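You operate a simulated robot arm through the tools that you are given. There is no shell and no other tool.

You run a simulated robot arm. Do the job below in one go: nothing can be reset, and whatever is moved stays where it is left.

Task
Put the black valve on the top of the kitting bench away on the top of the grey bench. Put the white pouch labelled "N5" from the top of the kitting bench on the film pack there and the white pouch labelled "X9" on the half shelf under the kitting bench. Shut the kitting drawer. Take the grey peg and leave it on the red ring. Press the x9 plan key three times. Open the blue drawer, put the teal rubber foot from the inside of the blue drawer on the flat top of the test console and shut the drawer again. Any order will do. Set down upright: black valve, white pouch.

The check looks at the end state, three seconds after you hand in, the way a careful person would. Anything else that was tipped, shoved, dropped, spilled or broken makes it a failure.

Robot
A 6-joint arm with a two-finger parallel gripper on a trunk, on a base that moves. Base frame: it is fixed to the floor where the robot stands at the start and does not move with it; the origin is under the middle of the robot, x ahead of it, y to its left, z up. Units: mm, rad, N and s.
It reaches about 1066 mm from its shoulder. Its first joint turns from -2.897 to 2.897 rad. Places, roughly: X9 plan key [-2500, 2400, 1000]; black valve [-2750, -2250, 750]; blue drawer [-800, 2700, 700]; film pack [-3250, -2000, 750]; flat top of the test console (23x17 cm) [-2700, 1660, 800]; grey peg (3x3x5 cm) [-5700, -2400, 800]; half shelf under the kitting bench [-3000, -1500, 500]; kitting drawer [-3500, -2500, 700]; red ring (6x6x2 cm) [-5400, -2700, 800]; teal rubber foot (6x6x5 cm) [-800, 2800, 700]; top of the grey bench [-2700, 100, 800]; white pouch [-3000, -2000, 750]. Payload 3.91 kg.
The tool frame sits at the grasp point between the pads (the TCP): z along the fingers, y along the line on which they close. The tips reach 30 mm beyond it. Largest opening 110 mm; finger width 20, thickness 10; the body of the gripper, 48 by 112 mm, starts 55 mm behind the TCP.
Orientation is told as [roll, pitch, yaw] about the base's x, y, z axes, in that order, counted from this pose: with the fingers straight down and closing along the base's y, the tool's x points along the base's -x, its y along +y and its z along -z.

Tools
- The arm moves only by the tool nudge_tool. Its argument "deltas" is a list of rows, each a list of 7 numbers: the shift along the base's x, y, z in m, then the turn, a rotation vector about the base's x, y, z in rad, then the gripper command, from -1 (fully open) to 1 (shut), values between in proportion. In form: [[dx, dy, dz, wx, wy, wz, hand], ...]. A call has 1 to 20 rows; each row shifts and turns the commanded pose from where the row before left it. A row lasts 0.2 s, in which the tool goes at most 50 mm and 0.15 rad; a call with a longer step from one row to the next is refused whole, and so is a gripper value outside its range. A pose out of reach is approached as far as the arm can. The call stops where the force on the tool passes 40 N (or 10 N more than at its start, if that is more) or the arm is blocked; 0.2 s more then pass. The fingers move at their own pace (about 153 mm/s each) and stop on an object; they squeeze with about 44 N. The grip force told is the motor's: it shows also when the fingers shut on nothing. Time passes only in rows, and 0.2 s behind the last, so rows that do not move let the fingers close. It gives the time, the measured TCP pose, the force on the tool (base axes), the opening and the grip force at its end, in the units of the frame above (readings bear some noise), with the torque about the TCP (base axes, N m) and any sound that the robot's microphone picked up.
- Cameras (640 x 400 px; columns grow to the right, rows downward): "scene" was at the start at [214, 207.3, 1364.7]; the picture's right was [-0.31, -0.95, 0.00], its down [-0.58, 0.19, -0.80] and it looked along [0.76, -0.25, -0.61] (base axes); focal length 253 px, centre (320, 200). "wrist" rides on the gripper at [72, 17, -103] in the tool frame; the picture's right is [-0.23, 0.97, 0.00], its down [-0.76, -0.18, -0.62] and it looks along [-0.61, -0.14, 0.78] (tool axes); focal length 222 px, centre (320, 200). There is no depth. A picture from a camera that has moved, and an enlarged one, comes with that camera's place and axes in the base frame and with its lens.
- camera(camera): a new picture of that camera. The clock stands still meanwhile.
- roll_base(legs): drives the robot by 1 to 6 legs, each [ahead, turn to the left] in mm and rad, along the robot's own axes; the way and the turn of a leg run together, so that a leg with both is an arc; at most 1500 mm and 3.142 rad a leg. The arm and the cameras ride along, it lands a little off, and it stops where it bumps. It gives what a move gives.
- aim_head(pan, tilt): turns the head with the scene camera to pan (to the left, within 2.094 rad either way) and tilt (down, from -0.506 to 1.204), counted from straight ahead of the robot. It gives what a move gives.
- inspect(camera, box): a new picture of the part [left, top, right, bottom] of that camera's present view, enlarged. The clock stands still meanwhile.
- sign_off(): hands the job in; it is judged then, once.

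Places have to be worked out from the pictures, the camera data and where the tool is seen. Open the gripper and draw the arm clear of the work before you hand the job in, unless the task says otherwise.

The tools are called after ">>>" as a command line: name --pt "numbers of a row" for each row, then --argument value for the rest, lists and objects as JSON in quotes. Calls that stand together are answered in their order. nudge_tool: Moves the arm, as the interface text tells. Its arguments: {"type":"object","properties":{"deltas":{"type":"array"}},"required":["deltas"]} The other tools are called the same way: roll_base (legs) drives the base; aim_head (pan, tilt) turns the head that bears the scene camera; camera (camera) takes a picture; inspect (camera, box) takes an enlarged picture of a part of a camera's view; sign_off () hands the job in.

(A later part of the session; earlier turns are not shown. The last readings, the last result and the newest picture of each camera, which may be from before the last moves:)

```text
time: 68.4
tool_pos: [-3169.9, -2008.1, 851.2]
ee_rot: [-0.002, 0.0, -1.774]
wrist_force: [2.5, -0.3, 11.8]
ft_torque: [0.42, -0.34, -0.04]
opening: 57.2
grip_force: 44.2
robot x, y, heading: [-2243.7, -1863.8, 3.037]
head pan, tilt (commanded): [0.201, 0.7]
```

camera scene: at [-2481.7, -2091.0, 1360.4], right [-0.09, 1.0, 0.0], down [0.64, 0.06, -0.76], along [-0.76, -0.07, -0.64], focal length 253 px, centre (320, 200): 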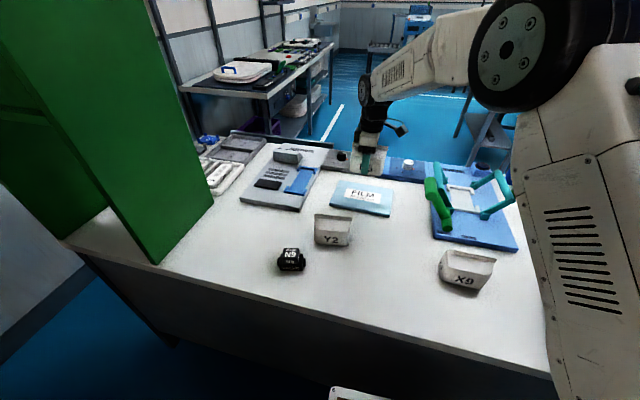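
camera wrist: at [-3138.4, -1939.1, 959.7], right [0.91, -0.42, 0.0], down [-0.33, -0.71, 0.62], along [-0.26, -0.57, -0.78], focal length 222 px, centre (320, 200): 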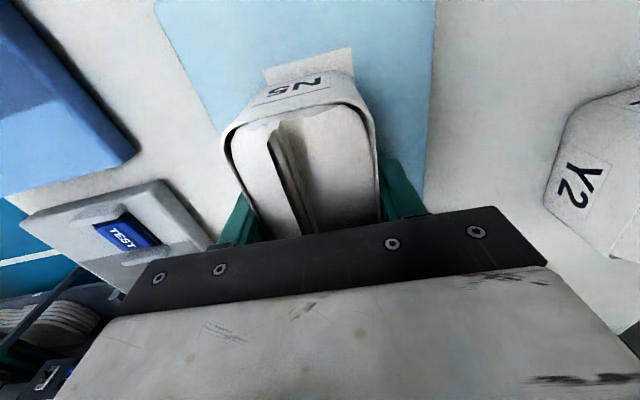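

Contact with 12 N: the pouch is on the film pack. I'll relieve 1 mm, open, and rise straight up.

>>> nudge_tool --pt "0 0 0.001 0 0 0 1" --pt "0 0 0 0 0 0 0.4" --pt "0 0 0 0 0 0 -0.5" --pt "0 0 0 0 0 0 -1" --pt "0 0 0 0 0 0 -1" --pt "0 0 0.02 0 0 0 -1" --pt "0 0 0.04 0 0 0 -1" --pt "0 0 0.04 0 0 0 -1" --pt "0 0 0.04 0 0 0 -1" --pt "0 0 0.04 0 0 0 -1" --pt "0 0 0 0 0 0 -1"

>>> camera --camera "scene"

>>> inspect --camera "scene" --box '[250, 150, 410, 290]'

```text
time: 70.8
tool_pos: [-3169.4, -2006.2, 1031.1]
ee_rot: [0.0, -0.001, -1.775]
wrist_force: [-1.1, -0.2, -0.2]
ft_torque: [-0.05, 0.01, 0.01]
opening: 110.0
grip_force: 0.0
robot x, y, heading: [-2243.6, -1866.2, 3.029]
head pan, tilt (commanded): [0.201, 0.7]
```

```text
taken
camera scene: at [-2481.7, -2091.0, 1360.4], right [-0.09, 1.0, 0.0], down [0.64, 0.06, -0.76], along [-0.76, -0.07, -0.64], focal length 253 px, centre (320, 200)
```

scene: 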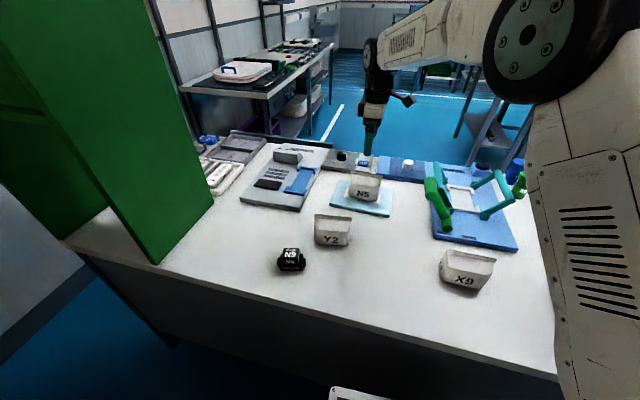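

```text
2.86 times, centred on (330, 220) of scene
camera zoom: at [-2481.7, -2091.0, 1360.4], right [-0.09, 1.0, 0.0], down [0.64, 0.06, -0.76], along [-0.76, -0.07, -0.64], focal length 722 px, centre (291, 143)
```

zoom: 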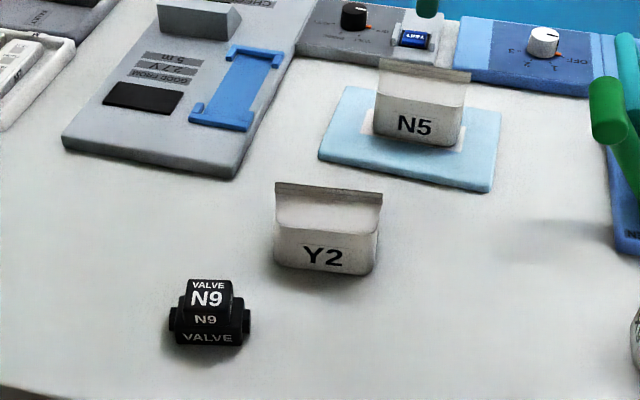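

N5 stands upright on the film pack. Next, the black valve: I'll move above its estimated place (-2885,-2197) and look with the wrist camera.

>>> nudge_tool --pt "0.0355 -0.0236 -0.004 0 0 0 -1" --pt "0.0355 -0.0236 -0.004 0 0 0 -1" --pt "0.0355 -0.0236 -0.004 0 0 0 -1" --pt "0.0355 -0.0236 -0.004 0 0 0 -1" --pt "0.0355 -0.0236 -0.004 0 0 0 -1" --pt "0.0355 -0.0236 -0.004 0 0 0 -1" --pt "0.0355 -0.0236 -0.004 0 0 0 -1" --pt "0.0355 -0.0236 -0.004 0 0 0 -1" --pt "0 0 0 0 0 0 -1"

>>> camera --camera "wrist"

>>> inspect --camera "scene" --box '[260, 235, 330, 285]'

```text
time: 72.8
tool_pos: [-2885.6, -2196.0, 999.0]
ee_rot: [0.001, -0.001, -1.774]
wrist_force: [-0.3, 0.3, -0.9]
ft_torque: [-0.05, 0.01, 0.0]
opening: 110.0
grip_force: 0.1
robot x, y, heading: [-2245.6, -1863.6, 3.032]
head pan, tilt (commanded): [0.201, 0.7]
```

```text
taken
camera wrist: at [-2855.0, -2127.4, 1101.7], right [0.91, -0.42, 0.0], down [-0.33, -0.71, 0.62], along [-0.26, -0.57, -0.78], focal length 222 px, centre (320, 200)
```

wrist: 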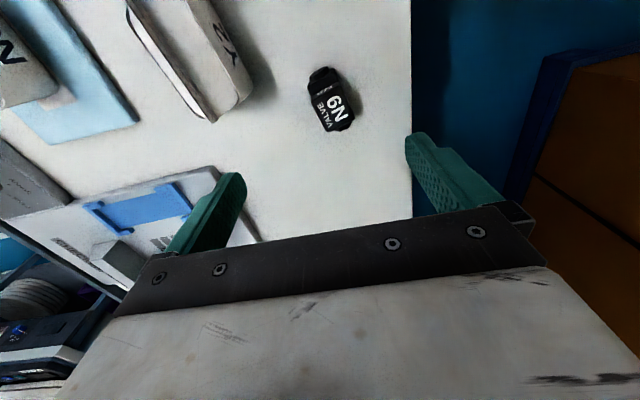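

```text
8.00 times, centred on (295, 260) of scene
camera zoom: at [-2481.6, -2091.0, 1360.4], right [-0.09, 1.0, 0.0], down [0.64, 0.06, -0.76], along [-0.76, -0.07, -0.64], focal length 2022 px, centre (520, -280)
```

zoom: 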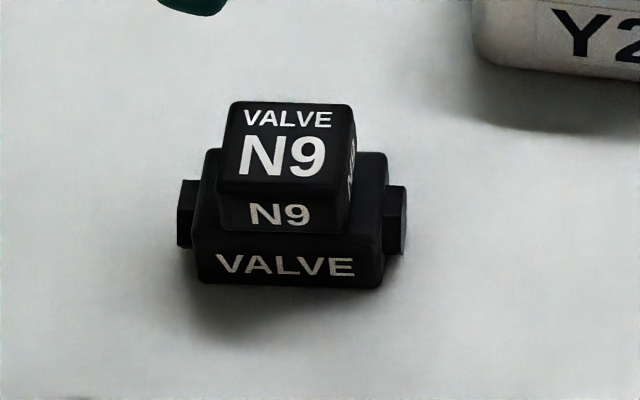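

I'll enlarge the valve in the wrist view for its exact place and size.

>>> inspect --camera "wrist" --box '[290, 50, 380, 150]'

```text
4.00 times, centred on (335, 100) of wrist
camera zoom: at [-2855.0, -2127.4, 1101.7], right [0.91, -0.42, 0.0], down [-0.33, -0.71, 0.62], along [-0.26, -0.57, -0.78], focal length 888 px, centre (260, 600)
```

zoom: 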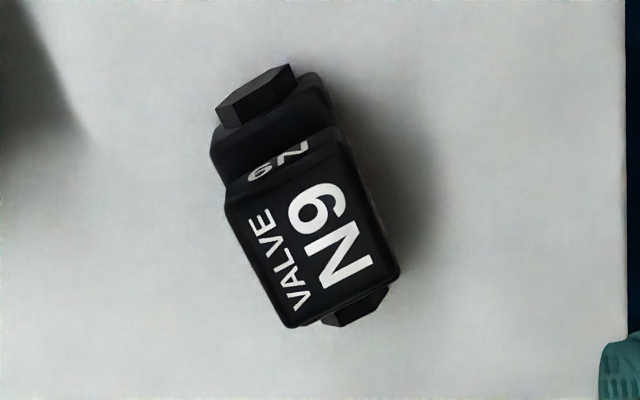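

Triangulated: valve top face at (-2872,-2201,849), long axis nearly along y (tilted -0.05 rad). I'll rotate +0.256, centre at (-2874.5,-2202) and descend to z≈860 first.

>>> nudge_tool --pt "0.0055 -0.003 -0.035 0 0 0.128 -0.7" --pt "0.0055 -0.003 -0.035 0 0 0.128 -0.7" --pt "0 0 -0.04 0 0 0 -0.7" --pt "0 0 -0.03 0 0 0 -0.7" --pt "0 0 0 0 0 0 -0.7"

>>> camera --camera "wrist"

>>> inspect --camera "scene" --box '[240, 195, 340, 285]'

```text
time: 74.0
tool_pos: [-2875.6, -2200.5, 860.3]
ee_rot: [0.0, 0.0, -1.517]
wrist_force: [-0.6, -0.1, 0.2]
ft_torque: [-0.01, -0.01, -0.02]
opening: 93.3
grip_force: 0.1
robot x, y, heading: [-2243.6, -1864.4, 3.034]
head pan, tilt (commanded): [0.201, 0.7]
```

```text
taken
camera wrist: at [-2862.7, -2126.8, 964.1], right [0.98, -0.18, 0.0], down [-0.14, -0.77, 0.62], along [-0.11, -0.61, -0.78], focal length 222 px, centre (320, 200)
```

wrist: 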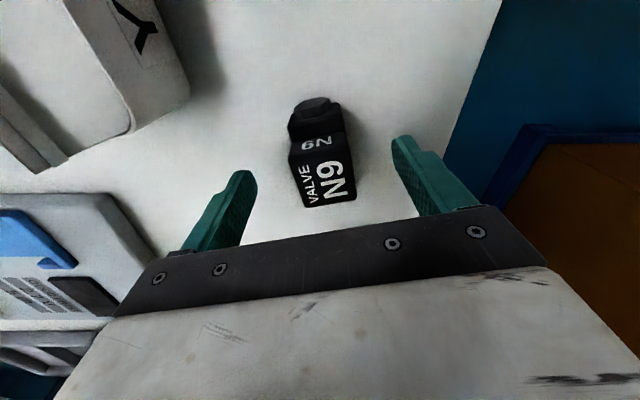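

```text
4.44 times, centred on (290, 240) of scene
camera zoom: at [-2481.6, -2091.0, 1360.4], right [-0.09, 1.0, 0.0], down [0.64, 0.06, -0.76], along [-0.76, -0.07, -0.64], focal length 1124 px, centre (453, 22)
```

zoom: 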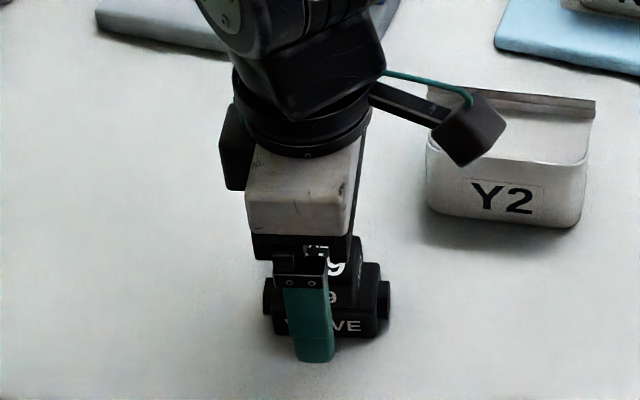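

Well aligned. I'll lower to z≈827 and close on the lower block.

>>> nudge_tool --pt "0.001 -0.001 -0.015 0 0 0 -0.7" --pt "0 0 -0.012 0 0 0 -0.7" --pt "0 0 -0.006 0 0 0 -0.7" --pt "0 0 0 0 0 0 0.0" --pt "0 0 0 0 0 0 1" --pt "0 0 0 0 0 0 1" --pt "0 0 0 0 0 0 1"

>>> nudge_tool --pt "0 0 0.003 0 0 0 1" --pt "0 0 0.004 0 0 0 1" --pt "0 0 0.006 0 0 0 1" --pt "0 0 0.008 0 0 0 1" --pt "0 0 0.01 0 0 0 1"

>>> camera --camera "wrist"

>>> inspect --camera "scene" --box '[240, 195, 340, 285]'

```text
time: 75.0
tool_pos: [-2875.3, -2206.0, 829.9]
ee_rot: [0.0, -0.003, -1.519]
wrist_force: [1.6, -3.0, 9.8]
ft_torque: [0.08, -0.19, -0.05]
opening: 35.6
grip_force: 43.6
robot x, y, heading: [-2245.0, -1866.3, 3.032]
head pan, tilt (commanded): [0.201, 0.7]
stopped in row 5: the force on the tool passed its limit at 53 N (the readings are from after the stop); the commanded pose is now the measured one
```

```text
time: 76.2
tool_pos: [-2873.6, -2205.5, 859.1]
ee_rot: [0.0, 0.0, -1.517]
wrist_force: [0.0, 0.3, -2.3]
ft_torque: [-0.02, -0.03, 0.02]
opening: 35.8
grip_force: 43.7
robot x, y, heading: [-2240.7, -1863.3, 3.035]
head pan, tilt (commanded): [0.201, 0.7]
```

```text
taken
camera wrist: at [-2860.6, -2131.2, 962.5], right [0.98, -0.18, 0.0], down [-0.14, -0.77, 0.62], along [-0.11, -0.61, -0.78], focal length 222 px, centre (320, 200)
```

wrist: 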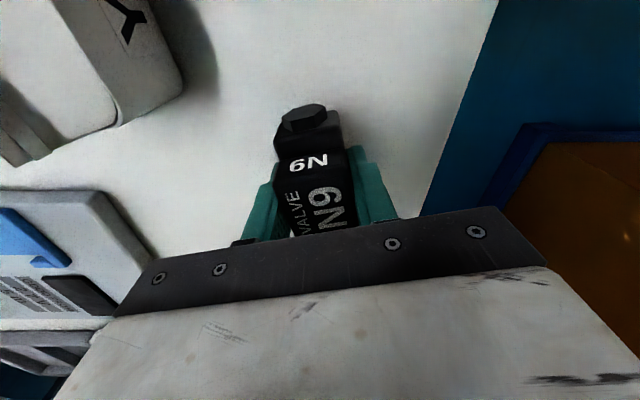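

```text
4.44 times, centred on (290, 240) of scene
camera zoom: at [-2481.5, -2091.2, 1360.4], right [-0.09, 1.0, 0.0], down [0.64, 0.06, -0.76], along [-0.76, -0.07, -0.64], focal length 1124 px, centre (453, 22)
```

zoom: 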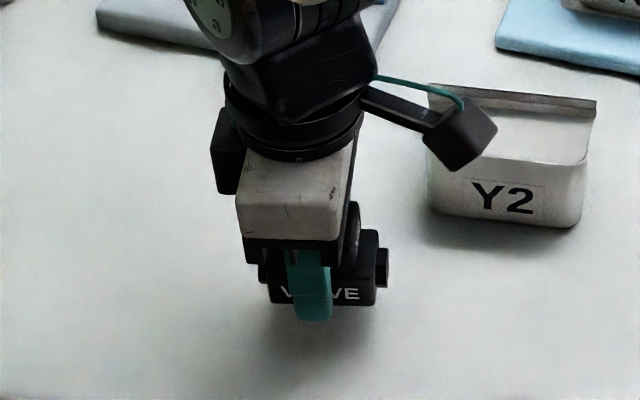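

The valve is gripped at 36 mm and hangs level (weight ~2 N). I'll lift it gently to z≈1010 and then bring it in front of the robot.

>>> nudge_tool --pt "0 0 0.006 0 0 0 1" --pt "0 0 0.01 0 0 0 1" --pt "0 0 0.014 0 0 0 1" --pt "0 0 0.014 0 0 0 1" --pt "0 0 0.014 0 0 0 1" --pt "0 0 0.014 0 0 0 1" --pt "0 0 0.014 0 0 0 1" --pt "0 0 0.014 0 0 0 1" --pt "0 0 0.014 0 0 0 1" --pt "0 0 0.014 0 0 0 1" --pt "0 0 0.014 0 0 0 1" --pt "0 0 0.01 0 0 0 1" --pt "0 0 0.004 0 0 0 1"

>>> nudge_tool --pt "0.001 0.008 0 0 0 0 1" --pt "0.002 0.015 0 0 0 0 1" --pt "0.003 0.022 0 0 0 0 1" --pt "0.003 0.025 0 0 0 0 1" --pt "0.003 0.025 0 0 0 0 1" --pt "0.003 0.025 0 0 0 0 1" --pt "0.003 0.025 0 0 0 0 1" --pt "0.003 0.025 0 0 0 0 1" --pt "0.003 0.025 0 0 0 0 1" --pt "0.003 0.025 0 0 0 0 1" --pt "0.003 0.025 0 0 0 0 1" --pt "0.003 0.025 0 0 0 0 1" --pt "0.003 0.025 0 0 0 0 1" --pt "0.003 0.025 0 0 0 0 1" --pt "0.003 0.025 0 0 0 0 1" --pt "0.003 0.025 0 0 0 0 1" --pt "0.003 0.025 0 0 0 0 1" --pt "0.003 0.025 0 0 0 0 1" --pt "0.003 0.018 0 0 0 0 1" --pt "0.002 0.008 0 0 0 0 1"

>>> camera --camera "wrist"

>>> camera --camera "scene"

```text
time: 79.0
tool_pos: [-2872.9, -2204.4, 1015.7]
ee_rot: [0.001, 0.0, -1.519]
wrist_force: [0.1, 0.2, -1.8]
ft_torque: [-0.02, 0.03, 0.0]
opening: 35.7
grip_force: 44.1
robot x, y, heading: [-2246.2, -1861.9, 3.032]
head pan, tilt (commanded): [0.201, 0.7]
```

```text
time: 83.2
tool_pos: [-2817.3, -1757.4, 1017.1]
ee_rot: [0.001, -0.004, -1.52]
wrist_force: [-0.3, 0.1, -1.3]
ft_torque: [0.0, -0.02, -0.01]
opening: 35.7
grip_force: 44.5
robot x, y, heading: [-2243.6, -1865.1, 3.034]
head pan, tilt (commanded): [0.201, 0.7]
```

```text
taken
camera wrist: at [-2804.1, -1683.6, 1119.9], right [0.98, -0.18, 0.0], down [-0.14, -0.77, 0.62], along [-0.11, -0.62, -0.78], focal length 222 px, centre (320, 200)
```

wrist: 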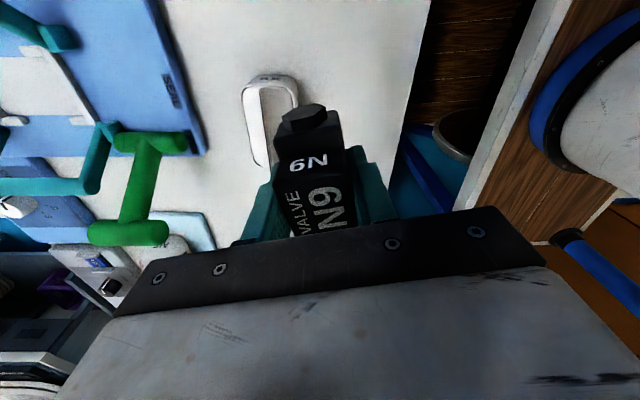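

```text
taken
camera scene: at [-2481.4, -2091.1, 1360.4], right [-0.09, 1.0, 0.0], down [0.64, 0.06, -0.76], along [-0.76, -0.07, -0.64], focal length 253 px, centre (320, 200)
```

scene: 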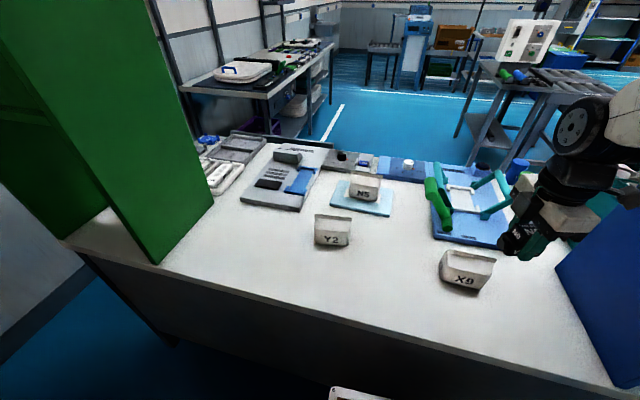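

The valve is safely held. Now I back away from the kitting bench and drive to the front of the grey bench, stopping about 600 mm short of its edge.

>>> roll_base --legs '[[-500, 0], [0, -1.416], [1500, 0], [310, 0], [0, 1.35]]'

>>> aim_head --pan -0.1 --tilt 0.6

>>> camera --camera "scene"

>>> camera --camera "wrist"

```text
time: 101.7
tool_pos: [-2371.5, 48.7, 1017.2]
ee_rot: [0.0, -0.002, -1.606]
wrist_force: [0.0, -0.3, -2.4]
ft_torque: [0.03, 0.0, -0.01]
opening: 35.9
grip_force: 44.1
robot x, y, heading: [-1812.1, -111.2, 2.944]
head pan, tilt (commanded): [0.201, 0.7]
```

```text
time: 102.5
tool_pos: [-2370.1, 48.0, 1017.1]
ee_rot: [0.001, -0.002, -1.608]
wrist_force: [-0.1, 0.6, -1.3]
ft_torque: [-0.04, -0.05, 0.02]
opening: 35.9
grip_force: 44.3
robot x, y, heading: [-1808.9, -111.4, 2.944]
head pan, tilt (commanded): [-0.099, 0.6]
```

```text
taken
camera scene: at [-2064.9, -287.3, 1369.1], right [0.29, 0.96, 0.0], down [0.54, -0.16, -0.82], along [-0.79, 0.24, -0.57], focal length 253 px, centre (320, 200)
```

scene: 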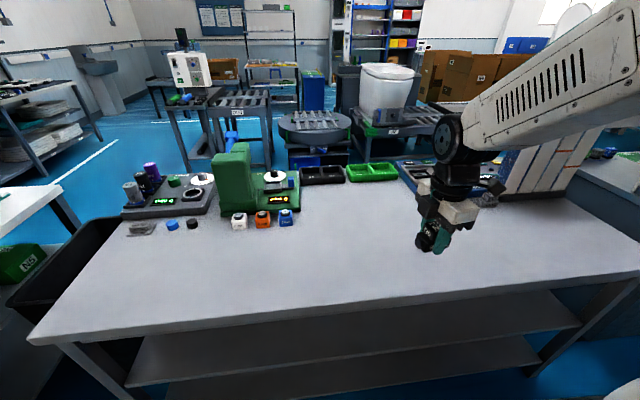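

```text
taken
camera wrist: at [-2350.7, 120.7, 1119.9], right [0.96, -0.26, 0.0], down [-0.21, -0.75, 0.62], along [-0.16, -0.6, -0.78], focal length 222 px, centre (320, 200)
```

wrist: 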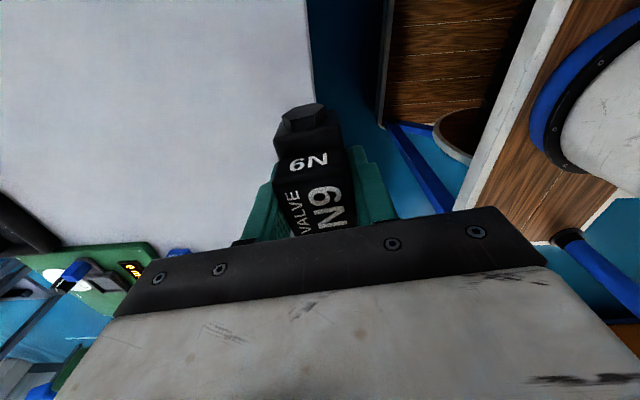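

The bench front is free here. I'll move the valve about 150 mm inward and lower it to about z=915, then judge the remaining gap.

>>> nudge_tool --pt "-0.008 0.001 0 0 0 0 1" --pt "-0.015 0.003 0 0 0 0 1" --pt "-0.02 0.004 0 0 0 0 1" --pt "-0.022 0.004 0 0 0 0 1" --pt "-0.022 0.004 0 0 0 0 1" --pt "-0.022 0.004 0 0 0 0 1" --pt "-0.022 0.004 -0.006 0 0 0 1" --pt "-0.015 0.002 -0.01 0 0 0 1" --pt "-0.004 0 -0.014 0 0 0 1" --pt "0 0 -0.016 0 0 0 1" --pt "0 0 -0.016 0 0 0 1" --pt "0 0 -0.016 0 0 0 1" --pt "0 0 -0.014 0 0 0 1" --pt "0 0 -0.008 0 0 0 1"

>>> inspect --camera "scene" --box '[330, 170, 490, 300]'

>>> camera --camera "wrist"

```text
time: 105.5
tool_pos: [-2519.4, 74.3, 917.0]
ee_rot: [-0.001, -0.001, -1.608]
wrist_force: [-0.2, -0.4, -1.4]
ft_torque: [-0.04, 0.01, -0.04]
opening: 35.9
grip_force: 44.3
robot x, y, heading: [-1807.3, -113.5, 2.941]
head pan, tilt (commanded): [-0.099, 0.6]
```

```text
3.08 times, centred on (410, 235) of scene
camera zoom: at [-2064.9, -287.2, 1369.1], right [0.29, 0.96, 0.0], down [0.54, -0.17, -0.83], along [-0.79, 0.24, -0.56], focal length 778 px, centre (43, 92)
```

zoom: 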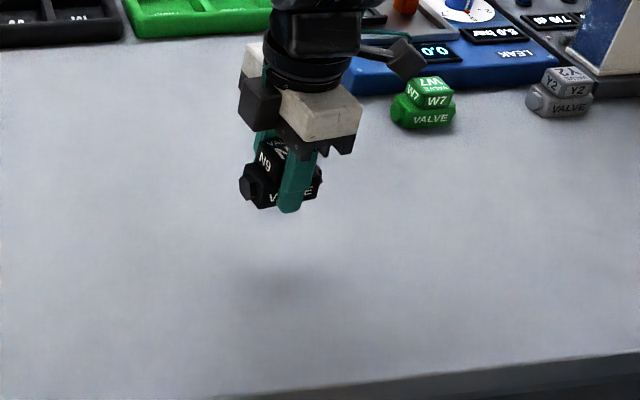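

```text
taken
camera wrist: at [-2501.0, 146.5, 1019.9], right [0.96, -0.26, 0.0], down [-0.21, -0.75, 0.62], along [-0.16, -0.6, -0.78], focal length 222 px, centre (320, 200)
```

wrist: 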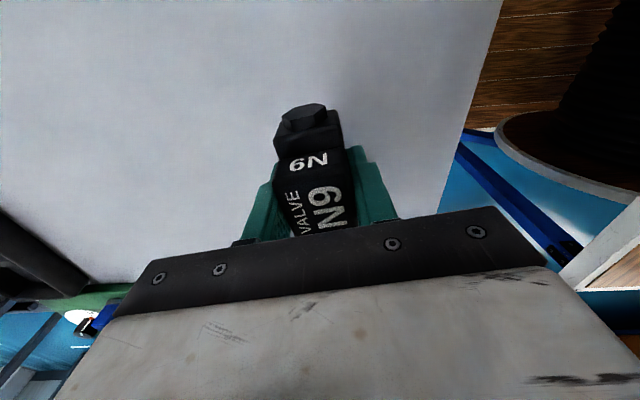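

The grey bench top computes to z≈797, so contact should occur near TCP z≈828. I'll lower to about 837, then creep.

>>> nudge_tool --pt "0 0 -0.008 0 0 0 1" --pt "0 0 -0.014 0 0 0 1" --pt "0 0 -0.014 0 0 0 1" --pt "0 0 -0.014 0 0 0 1" --pt "0 0 -0.014 0 0 0 1" --pt "0 0 -0.01 0 0 0 1" --pt "0 0 -0.006 0 0 0 1" --pt "0 0 0 0 0 0 1"

>>> nudge_tool --pt "0 0 -0.002 0 0 0 1" --pt "0 0 -0.002 0 0 0 1" --pt "0 0 0 0 0 0 1"

>>> inspect --camera "scene" --box '[330, 170, 490, 300]'

```text
time: 107.3
tool_pos: [-2520.5, 75.2, 836.6]
ee_rot: [0.002, -0.001, -1.608]
wrist_force: [-0.4, -1.0, -1.4]
ft_torque: [0.0, 0.0, 0.02]
opening: 35.7
grip_force: 44.0
robot x, y, heading: [-1811.8, -108.8, 2.939]
head pan, tilt (commanded): [-0.099, 0.6]
```

```text
time: 108.1
tool_pos: [-2520.4, 73.5, 833.5]
ee_rot: [0.0, -0.002, -1.607]
wrist_force: [0.4, 0.4, -1.7]
ft_torque: [-0.04, 0.01, 0.0]
opening: 35.8
grip_force: 43.9
robot x, y, heading: [-1808.1, -110.3, 2.946]
head pan, tilt (commanded): [-0.099, 0.6]
```

```text
3.08 times, centred on (410, 235) of scene
camera zoom: at [-2065.0, -287.2, 1369.1], right [0.29, 0.96, 0.0], down [0.54, -0.17, -0.82], along [-0.79, 0.24, -0.57], focal length 778 px, centre (43, 92)
```

zoom: 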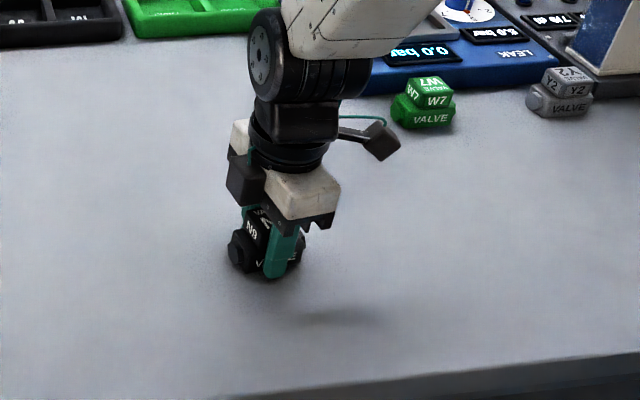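

Still free (−1.7 N is just the weight). I'll creep down further in 2 mm steps.

>>> nudge_tool --pt "0 0 -0.002 0 0 0 1" --pt "0 0 -0.001 0 0 0 1" --pt "0 0 0 0 0 0 1"

>>> nudge_tool --pt "0 0 -0.002 0 0 0 1" --pt "0 0 -0.001 0 0 0 1" --pt "0 0 0 0 0 0 1"

```text
time: 108.9
tool_pos: [-2522.3, 74.8, 829.9]
ee_rot: [-0.001, -0.003, -1.608]
wrist_force: [0.5, -0.2, 4.6]
ft_torque: [-0.16, -0.1, 0.04]
opening: 36.0
grip_force: 43.9
robot x, y, heading: [-1806.7, -107.5, 2.946]
head pan, tilt (commanded): [-0.099, 0.6]
```

```text
time: 109.5
tool_pos: [-2520.7, 73.6, 830.3]
ee_rot: [-0.005, -0.002, -1.607]
wrist_force: [8.5, -2.3, 17.4]
ft_torque: [-0.17, -0.62, 0.0]
opening: 35.9
grip_force: 44.2
robot x, y, heading: [-1813.6, -112.4, 2.939]
head pan, tilt (commanded): [-0.099, 0.6]
stopped in row 2: the force on the tool passed its limit at 45 N (the readings are from after the stop); the commanded pose is now the measured one
```

The valve is firmly down on the bench. I'll relieve slightly, open gently and rise.

>>> nudge_tool --pt "0 0 0.001 0 0 0 1" --pt "0 0 0 0 0 0 0.2" --pt "0 0 0 0 0 0 -0.3" --pt "0 0 0 0 0 0 -0.8" --pt "0 0 0 0 0 0 -0.8" --pt "0 0 0.02 0 0 0 -0.8" --pt "0 0 0.04 0 0 0 -0.8" --pt "0 0 0.05 0 0 0 -0.8" --pt "0 0 0.05 0 0 0 -0.8" --pt "0 0 0.05 0 0 0 -0.8" --pt "0 0 0 0 0 0 -0.8"

>>> camera --camera "scene"

>>> inspect --camera "scene" --box '[330, 170, 490, 300]'

```text
time: 111.9
tool_pos: [-2521.7, 77.2, 1042.1]
ee_rot: [-0.002, -0.001, -1.607]
wrist_force: [-0.3, 0.1, -0.8]
ft_torque: [0.01, -0.02, 0.01]
opening: 98.8
grip_force: 0.0
robot x, y, heading: [-1807.6, -107.8, 2.944]
head pan, tilt (commanded): [-0.099, 0.6]
```

```text
taken
camera scene: at [-2064.9, -287.2, 1369.1], right [0.29, 0.96, 0.0], down [0.54, -0.17, -0.82], along [-0.79, 0.24, -0.57], focal length 253 px, centre (320, 200)
```

scene: 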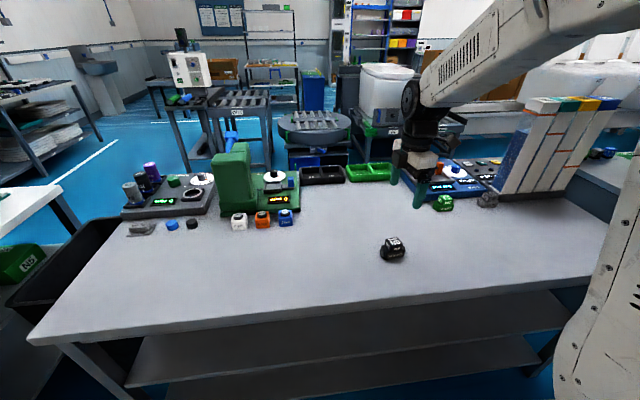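

```text
3.08 times, centred on (410, 235) of scene
camera zoom: at [-2064.9, -287.2, 1369.1], right [0.29, 0.96, 0.0], down [0.54, -0.17, -0.82], along [-0.79, 0.24, -0.57], focal length 778 px, centre (43, 92)
```

zoom: 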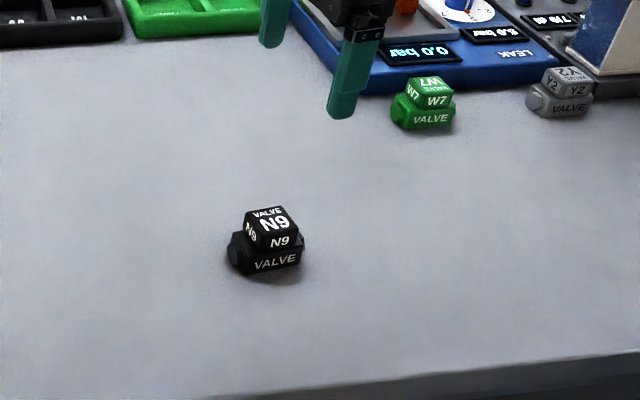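

The valve stands upright on the grey bench. I'll retract the arm and turn to look at the test console and the drawer area to the north.

>>> nudge_tool --pt "0.036 -0.008 0.01 0 0 0 -0.8" --pt "0.036 -0.008 0.01 0 0 0 -0.8" --pt "0.036 -0.008 0.01 0 0 0 -0.8" --pt "0.036 -0.008 0.01 0 0 0 -0.8" --pt "0 0 0 0 0 0 -0.8"

>>> roll_base --legs '[[-200, 0], [0, -1.2]]'

>>> aim_head --pan 0.3 --tilt 0.3

>>> camera --camera "scene"

>>> aim_head --pan 1.1 --tilt 0.3

>>> camera --camera "scene"

```text
time: 113.1
tool_pos: [-2375.1, 41.7, 1079.7]
ee_rot: [-0.001, 0.0, -1.607]
wrist_force: [0.0, 0.2, -0.2]
ft_torque: [0.03, 0.01, 0.01]
opening: 98.8
grip_force: 0.0
robot x, y, heading: [-1808.1, -109.7, 2.946]
head pan, tilt (commanded): [-0.099, 0.6]
```

```text
time: 117.7
tool_pos: [-1668.4, 437.3, 1080.9]
ee_rot: [-0.002, 0.0, -2.822]
wrist_force: [0.7, -0.1, -0.9]
ft_torque: [-0.05, 0.01, -0.01]
opening: 98.5
grip_force: 0.0
robot x, y, heading: [-1614.3, -150.8, 1.736]
head pan, tilt (commanded): [-0.099, 0.6]
```

```text
time: 118.6
tool_pos: [-1669.9, 436.5, 1079.7]
ee_rot: [-0.004, -0.002, -2.822]
wrist_force: [1.2, 0.6, -0.5]
ft_torque: [0.01, 0.01, 0.0]
opening: 98.9
grip_force: 0.0
robot x, y, heading: [-1613.5, -147.5, 1.729]
head pan, tilt (commanded): [0.3, 0.3]
```

```text
taken
camera scene: at [-1904.6, 27.5, 1396.5], right [0.9, 0.44, 0.0], down [0.13, -0.27, -0.96], along [-0.42, 0.86, -0.3], focal length 253 px, centre (320, 200)
```

scene: 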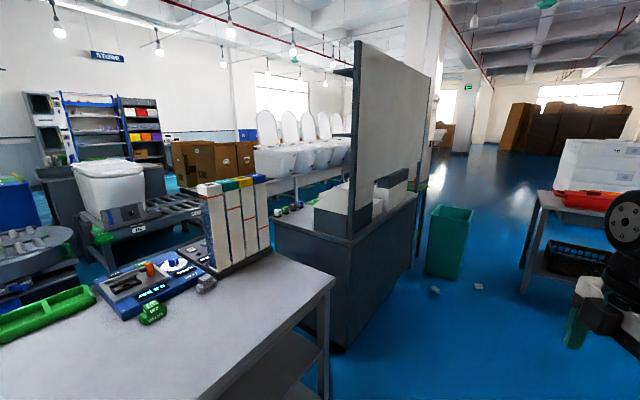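

```text
time: 119.7
tool_pos: [-1669.6, 436.8, 1080.4]
ee_rot: [-0.003, -0.003, -2.822]
wrist_force: [0.6, -0.3, -0.3]
ft_torque: [-0.01, -0.01, 0.0]
opening: 99.1
grip_force: 0.0
robot x, y, heading: [-1611.3, -149.1, 1.729]
head pan, tilt (commanded): [1.1, 0.3]
```

```text
taken
camera scene: at [-1952.1, -27.5, 1396.6], right [0.31, 0.95, 0.0], down [0.28, -0.09, -0.96], along [-0.91, 0.29, -0.3], focal length 253 px, centre (320, 200)
```

scene: 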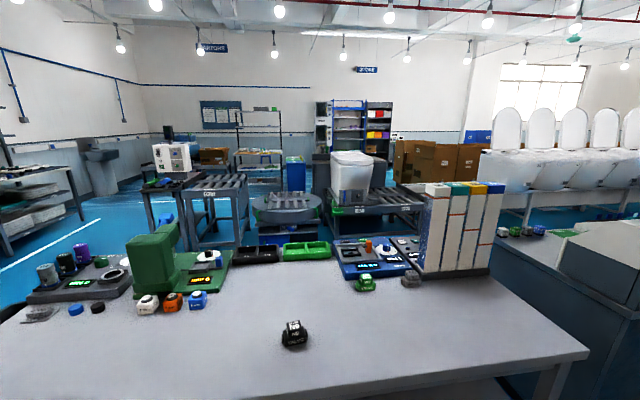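

The console's tall panel backs onto this side; its working side faces -x. I'll zoom in on it.

>>> aim_head --pan 0.5 --tilt 0.25

>>> camera --camera "scene"

>>> inspect --camera "scene" --box '[290, 130, 560, 300]'

>>> inspect --camera "scene" --box '[0, 100, 320, 300]'

```text
time: 120.7
tool_pos: [-1669.0, 437.2, 1080.1]
ee_rot: [-0.003, -0.003, -2.824]
wrist_force: [-1.1, 0.5, -0.3]
ft_torque: [-0.01, -0.02, -0.01]
opening: 99.2
grip_force: 0.1
robot x, y, heading: [-1609.5, -148.4, 1.73]
head pan, tilt (commanded): [0.499, 0.25]
```

```text
taken
camera scene: at [-1920.4, 17.6, 1401.3], right [0.79, 0.61, 0.0], down [0.15, -0.2, -0.97], along [-0.59, 0.77, -0.25], focal length 253 px, centre (320, 200)
```

scene: 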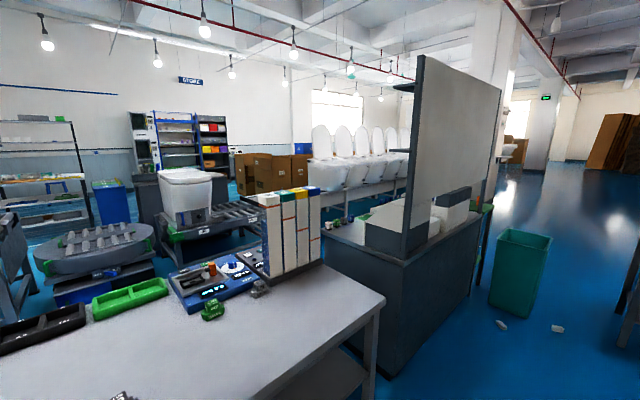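

```text
2.35 times, centred on (425, 215) of scene
camera zoom: at [-1920.4, 17.6, 1401.3], right [0.79, 0.61, 0.0], down [0.15, -0.2, -0.97], along [-0.59, 0.77, -0.25], focal length 595 px, centre (73, 165)
```

zoom: 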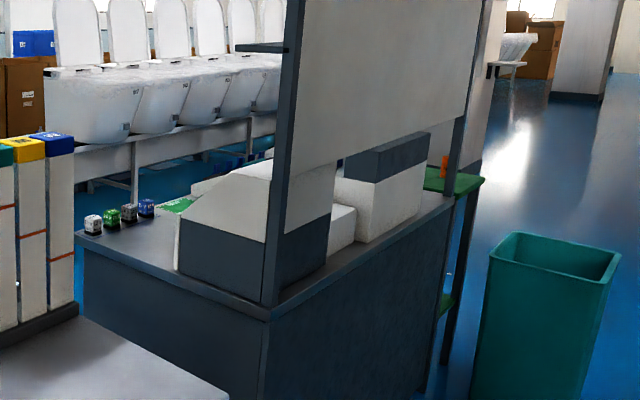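

```text
2.00 times, centred on (160, 200) of scene
camera zoom: at [-1920.4, 17.6, 1401.3], right [0.79, 0.61, 0.0], down [0.15, -0.2, -0.97], along [-0.59, 0.77, -0.25], focal length 506 px, centre (640, 200)
```

zoom: 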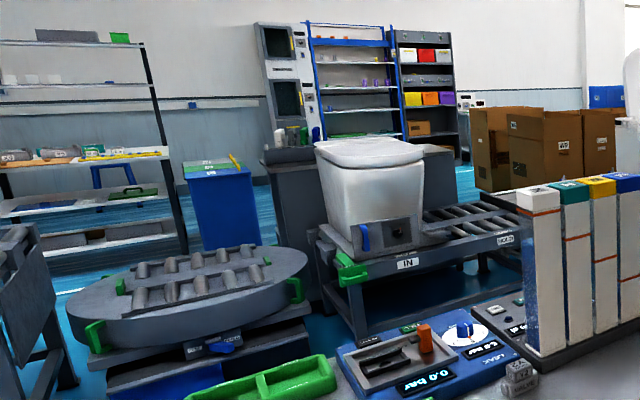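

The keys and the console's flat top face west (-x side). First I'll look at the blue drawer table to the north-east, driving to about (-1000,1300).

>>> roll_base --legs '[[0, -0.558], [1500, 0], [0, 0.4]]'

>>> aim_head --pan 0.2 --tilt 0.35

>>> camera --camera "scene"

>>> aim_head --pan 0.9 --tilt 0.3

>>> camera --camera "scene"

>>> aim_head --pan -0.8 --tilt 0.3

>>> camera --camera "scene"

```text
time: 131.0
tool_pos: [-995.8, 1849.2, 1079.7]
ee_rot: [-0.003, -0.002, -2.971]
wrist_force: [-0.5, -0.1, 0.8]
ft_torque: [-0.01, 0.0, -0.01]
opening: 98.7
grip_force: 0.2
robot x, y, heading: [-1025.9, 1259.4, 1.586]
head pan, tilt (commanded): [0.499, 0.25]
```

```text
time: 131.8
tool_pos: [-996.7, 1849.6, 1079.3]
ee_rot: [-0.004, -0.002, -2.97]
wrist_force: [-0.6, 0.5, 0.5]
ft_torque: [0.03, 0.0, 0.0]
opening: 98.7
grip_force: 0.0
robot x, y, heading: [-1026.4, 1261.6, 1.583]
head pan, tilt (commanded): [0.201, 0.351]
```

```text
taken
camera scene: at [-1281.5, 1481.8, 1391.9], right [0.98, 0.21, 0.0], down [0.07, -0.34, -0.94], along [-0.2, 0.92, -0.34], focal length 253 px, centre (320, 200)
```

scene: 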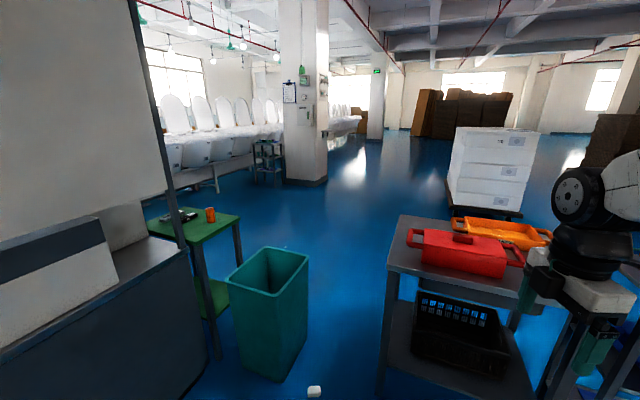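

```text
time: 132.9
tool_pos: [-996.2, 1849.7, 1080.6]
ee_rot: [-0.004, -0.001, -2.97]
wrist_force: [0.2, 0.8, -0.8]
ft_torque: [0.02, 0.01, 0.02]
opening: 98.9
grip_force: 0.1
robot x, y, heading: [-1029.3, 1262.5, 1.58]
head pan, tilt (commanded): [0.901, 0.3]
```

```text
taken
camera scene: at [-1335.6, 1447.9, 1396.6], right [0.61, 0.79, 0.0], down [0.23, -0.18, -0.96], along [-0.76, 0.58, -0.3], focal length 253 px, centre (320, 200)
```

scene: 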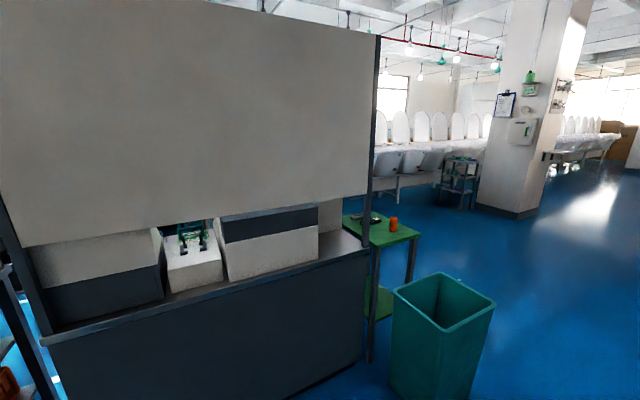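

```text
time: 134.6
tool_pos: [-996.1, 1848.4, 1079.9]
ee_rot: [-0.002, -0.001, -2.97]
wrist_force: [-0.1, 0.0, -0.3]
ft_torque: [0.01, -0.01, 0.04]
opening: 99.1
grip_force: 0.0
robot x, y, heading: [-1026.6, 1258.5, 1.581]
head pan, tilt (commanded): [-0.799, 0.3]
```

```text
taken
camera scene: at [-1195.7, 1456.7, 1396.6], right [0.71, -0.71, 0.0], down [-0.21, -0.21, -0.96], along [0.68, 0.67, -0.3], focal length 253 px, centre (320, 200)
```

scene: 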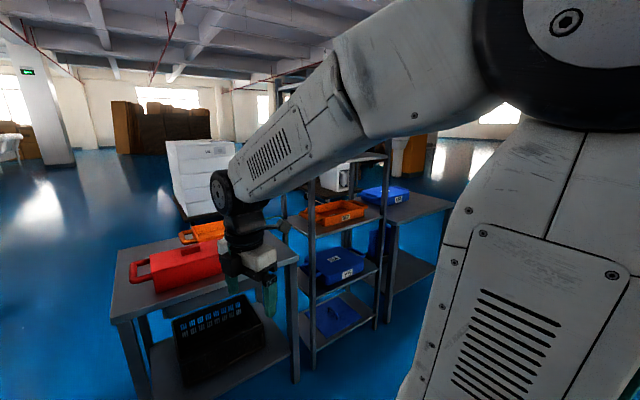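

The only wide way to the console's west side seems to be round the east end of these tables. First I'll zoom on the drawer table here.

>>> inspect --camera "scene" --box '[90, 170, 330, 380]'

>>> aim_head --pan -0.1 --tilt 0.5

>>> camera --camera "scene"

>>> inspect --camera "scene" --box '[280, 130, 520, 340]'

>>> camera --camera "wrist"

```text
1.90 times, centred on (210, 275) of scene
camera zoom: at [-1195.7, 1456.7, 1396.6], right [0.71, -0.71, 0.0], down [-0.21, -0.21, -0.96], along [0.68, 0.67, -0.3], focal length 482 px, centre (530, 57)
```

zoom: 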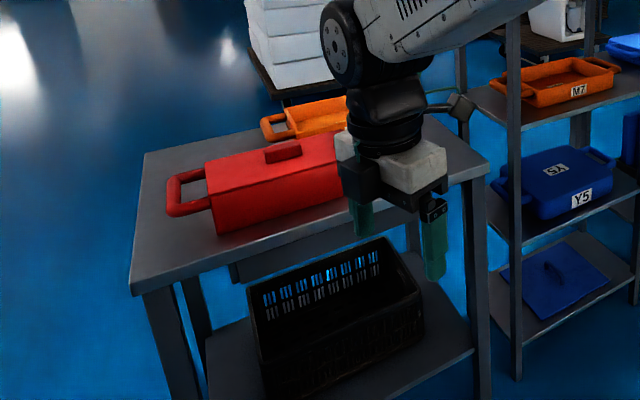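

```text
time: 135.7
tool_pos: [-996.4, 1849.3, 1078.8]
ee_rot: [-0.003, -0.003, -2.972]
wrist_force: [-0.5, 0.1, -0.3]
ft_torque: [0.0, 0.02, -0.02]
opening: 99.1
grip_force: 0.1
robot x, y, heading: [-1026.8, 1260.8, 1.588]
head pan, tilt (commanded): [-0.099, 0.499]
```

```text
taken
camera scene: at [-1253.8, 1481.4, 1378.2], right [1.0, -0.09, 0.0], down [-0.04, -0.48, -0.88], along [0.08, 0.87, -0.48], focal length 253 px, centre (320, 200)
```

scene: 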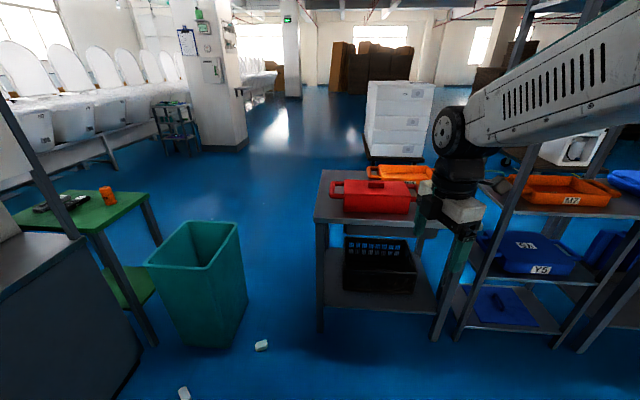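

```text
1.90 times, centred on (400, 235) of scene
camera zoom: at [-1253.8, 1481.4, 1378.2], right [1.0, -0.09, 0.0], down [-0.04, -0.48, -0.88], along [0.08, 0.87, -0.48], focal length 482 px, centre (168, 133)
```

zoom: 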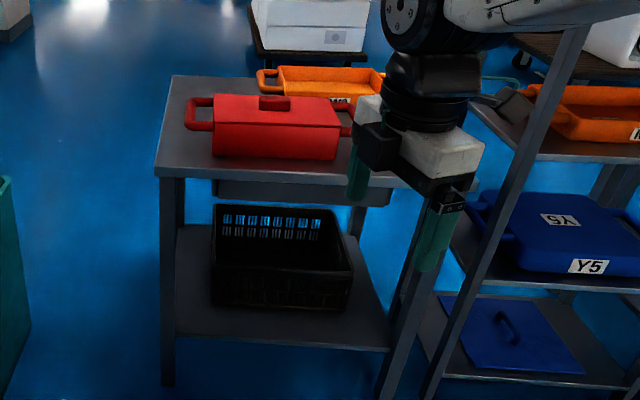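

```text
taken
camera wrist: at [-922.1, 1845.7, 1183.0], right [-0.06, -1.0, 0.0], down [-0.78, 0.04, 0.62], along [-0.62, 0.04, -0.78], focal length 222 px, centre (320, 200)
```

wrist: 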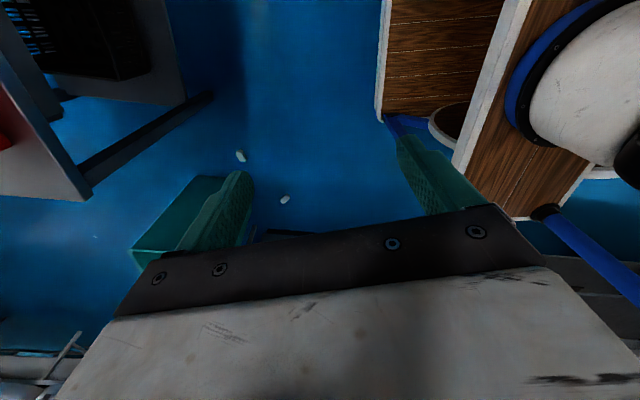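

The drawer box hangs under the red-case table with its closed back toward me, so the blue drawer opens on the north side. I'll drive east and look for a way round.

>>> roll_base --legs '[[0, -1.586], [1500, 0], [900, 0], [0, 1.4]]'

>>> aim_head --pan 0.0 --tilt 0.3

>>> camera --camera "scene"

>>> aim_head --pan 0.9 --tilt 0.3

>>> camera --camera "scene"

```text
time: 154.8
tool_pos: [1503.6, 1804.0, 1080.0]
ee_rot: [-0.003, -0.001, -3.143]
wrist_force: [-0.3, 0.4, -0.4]
ft_torque: [0.02, 0.0, -0.02]
opening: 99.0
grip_force: 0.1
robot x, y, heading: [1374.4, 1233.0, 1.409]
head pan, tilt (commanded): [-0.099, 0.499]
```

```text
time: 155.5
tool_pos: [1503.0, 1806.2, 1080.0]
ee_rot: [-0.004, -0.002, -3.142]
wrist_force: [0.2, 0.2, 0.3]
ft_torque: [-0.02, -0.02, 0.01]
opening: 98.7
grip_force: 0.1
robot x, y, heading: [1373.6, 1232.8, 1.413]
head pan, tilt (commanded): [0.0, 0.3]
```

```text
taken
camera scene: at [1178.7, 1490.8, 1396.5], right [0.99, -0.16, 0.0], down [-0.05, -0.29, -0.96], along [0.15, 0.94, -0.3], focal length 253 px, centre (320, 200)
```

scene: 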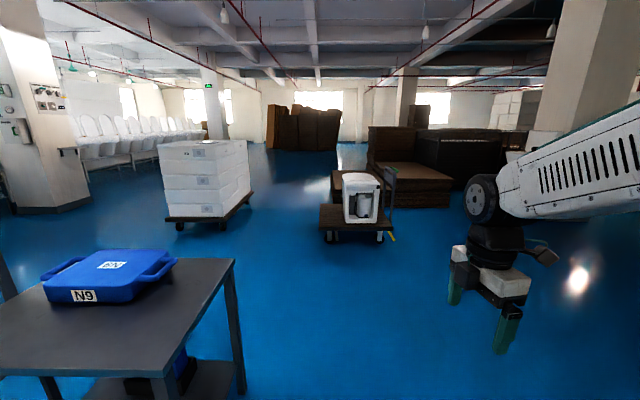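

```text
time: 156.7
tool_pos: [1503.7, 1805.4, 1080.0]
ee_rot: [-0.002, -0.002, -3.141]
wrist_force: [0.4, 0.5, 0.2]
ft_torque: [0.01, -0.01, -0.01]
opening: 99.1
grip_force: 0.1
robot x, y, heading: [1377.3, 1230.5, 1.41]
head pan, tilt (commanded): [0.901, 0.3]
```

```text
taken
camera scene: at [1100.9, 1467.5, 1396.6], right [0.74, 0.68, 0.0], down [0.2, -0.22, -0.96], along [-0.65, 0.7, -0.3], focal length 253 px, centre (320, 200)
```

scene: 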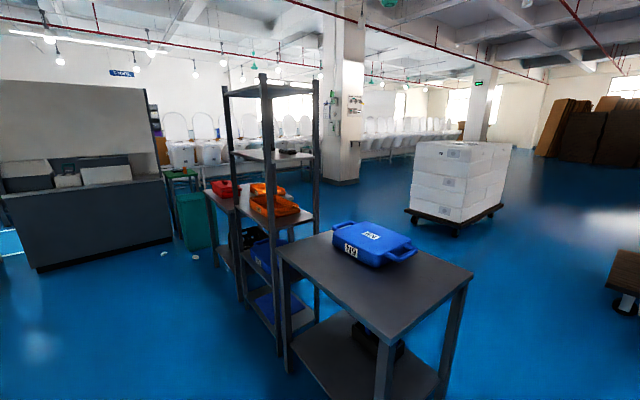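

The way round the east end is open. I'll drive north past the N9 table and then turn west.

>>> roll_base --legs '[[0, 0.09], [1500, 0], [750, 0], [0, 1.64], [1300, 0]]'

>>> aim_head --pan 0.3 --tilt 0.35

>>> camera --camera "scene"

```text
time: 178.3
tool_pos: [-361.1, 3560.0, 1080.5]
ee_rot: [-0.003, -0.002, -1.454]
wrist_force: [-0.7, 0.9, 0.3]
ft_torque: [0.01, -0.03, 0.0]
opening: 99.3
grip_force: 0.1
robot x, y, heading: [221.8, 3497.4, 3.099]
head pan, tilt (commanded): [0.901, 0.3]
```

```text
time: 179.3
tool_pos: [-360.7, 3558.1, 1079.5]
ee_rot: [-0.002, -0.002, -1.453]
wrist_force: [-0.7, 0.3, 0.4]
ft_torque: [0.0, -0.02, 0.01]
opening: 98.9
grip_force: 0.1
robot x, y, heading: [225.6, 3492.9, 3.1]
head pan, tilt (commanded): [0.3, 0.351]
```

```text
taken
camera scene: at [-5.5, 3244.2, 1391.9], right [-0.26, 0.97, 0.0], down [0.33, 0.09, -0.94], along [-0.91, -0.24, -0.34], focal length 253 px, centre (320, 200)
```

scene: 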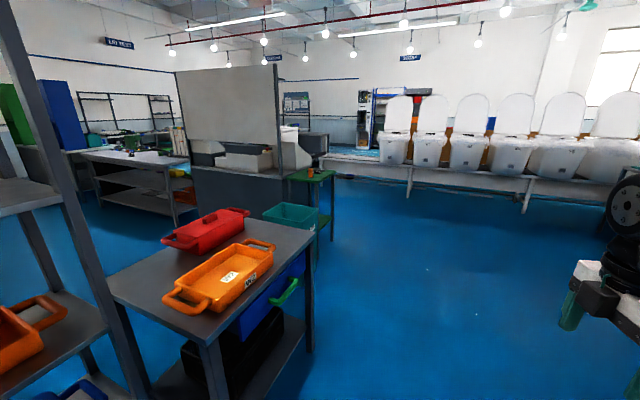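

The drawer front is blue with a green handle on this north side, at about (-764,2899,700). I'll drive to a spot 1 m north of it, facing it squarely.

>>> roll_base --legs '[[0, -0.41], [893, 0], [0, 1.879]]'

>>> aim_head --pan -0.2 --tilt 0.6

>>> camera --camera "scene"

>>> camera --camera "wrist"

```text
time: 189.8
tool_pos: [-669.2, 3300.2, 1080.6]
ee_rot: [-0.004, -0.002, 0.04]
wrist_force: [-0.1, 0.5, 0.4]
ft_torque: [-0.01, -0.02, 0.01]
opening: 99.0
grip_force: 0.1
robot x, y, heading: [-561.7, 3877.3, -1.691]
head pan, tilt (commanded): [0.3, 0.351]
```

```text
time: 190.7
tool_pos: [-669.9, 3301.0, 1080.1]
ee_rot: [-0.005, -0.002, 0.039]
wrist_force: [-0.6, 0.0, 0.6]
ft_torque: [0.01, -0.01, 0.01]
opening: 99.1
grip_force: 0.1
robot x, y, heading: [-564.3, 3881.9, -1.693]
head pan, tilt (commanded): [-0.201, 0.6]
```

```text
taken
camera scene: at [-370.8, 3638.7, 1369.1], right [-0.95, 0.31, 0.0], down [0.18, 0.54, -0.83], along [-0.26, -0.78, -0.56], focal length 253 px, centre (320, 200)
```

scene: 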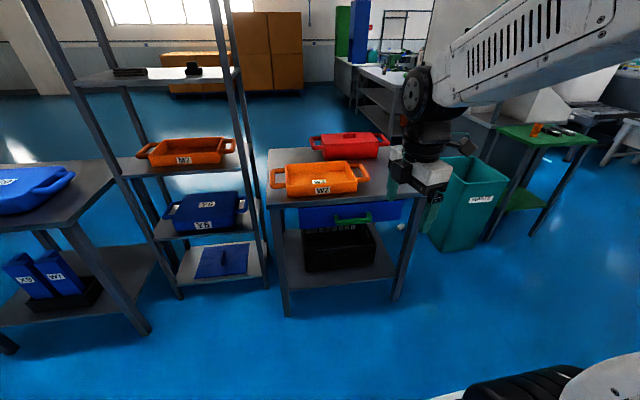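

```text
taken
camera wrist: at [-742.6, 3316.0, 1183.1], right [0.19, 0.98, 0.0], down [0.77, -0.15, 0.62], along [0.61, -0.12, -0.78], focal length 222 px, centre (320, 200)
```

wrist: 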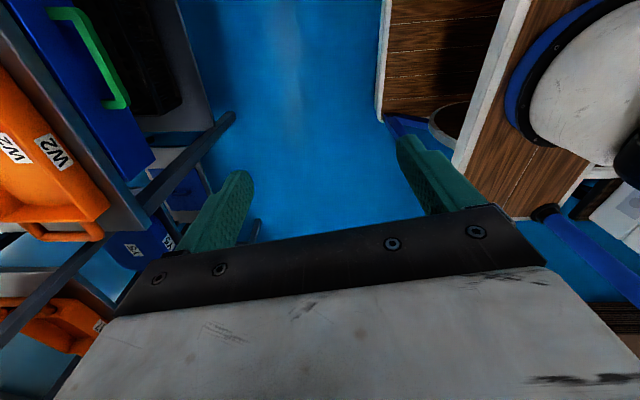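

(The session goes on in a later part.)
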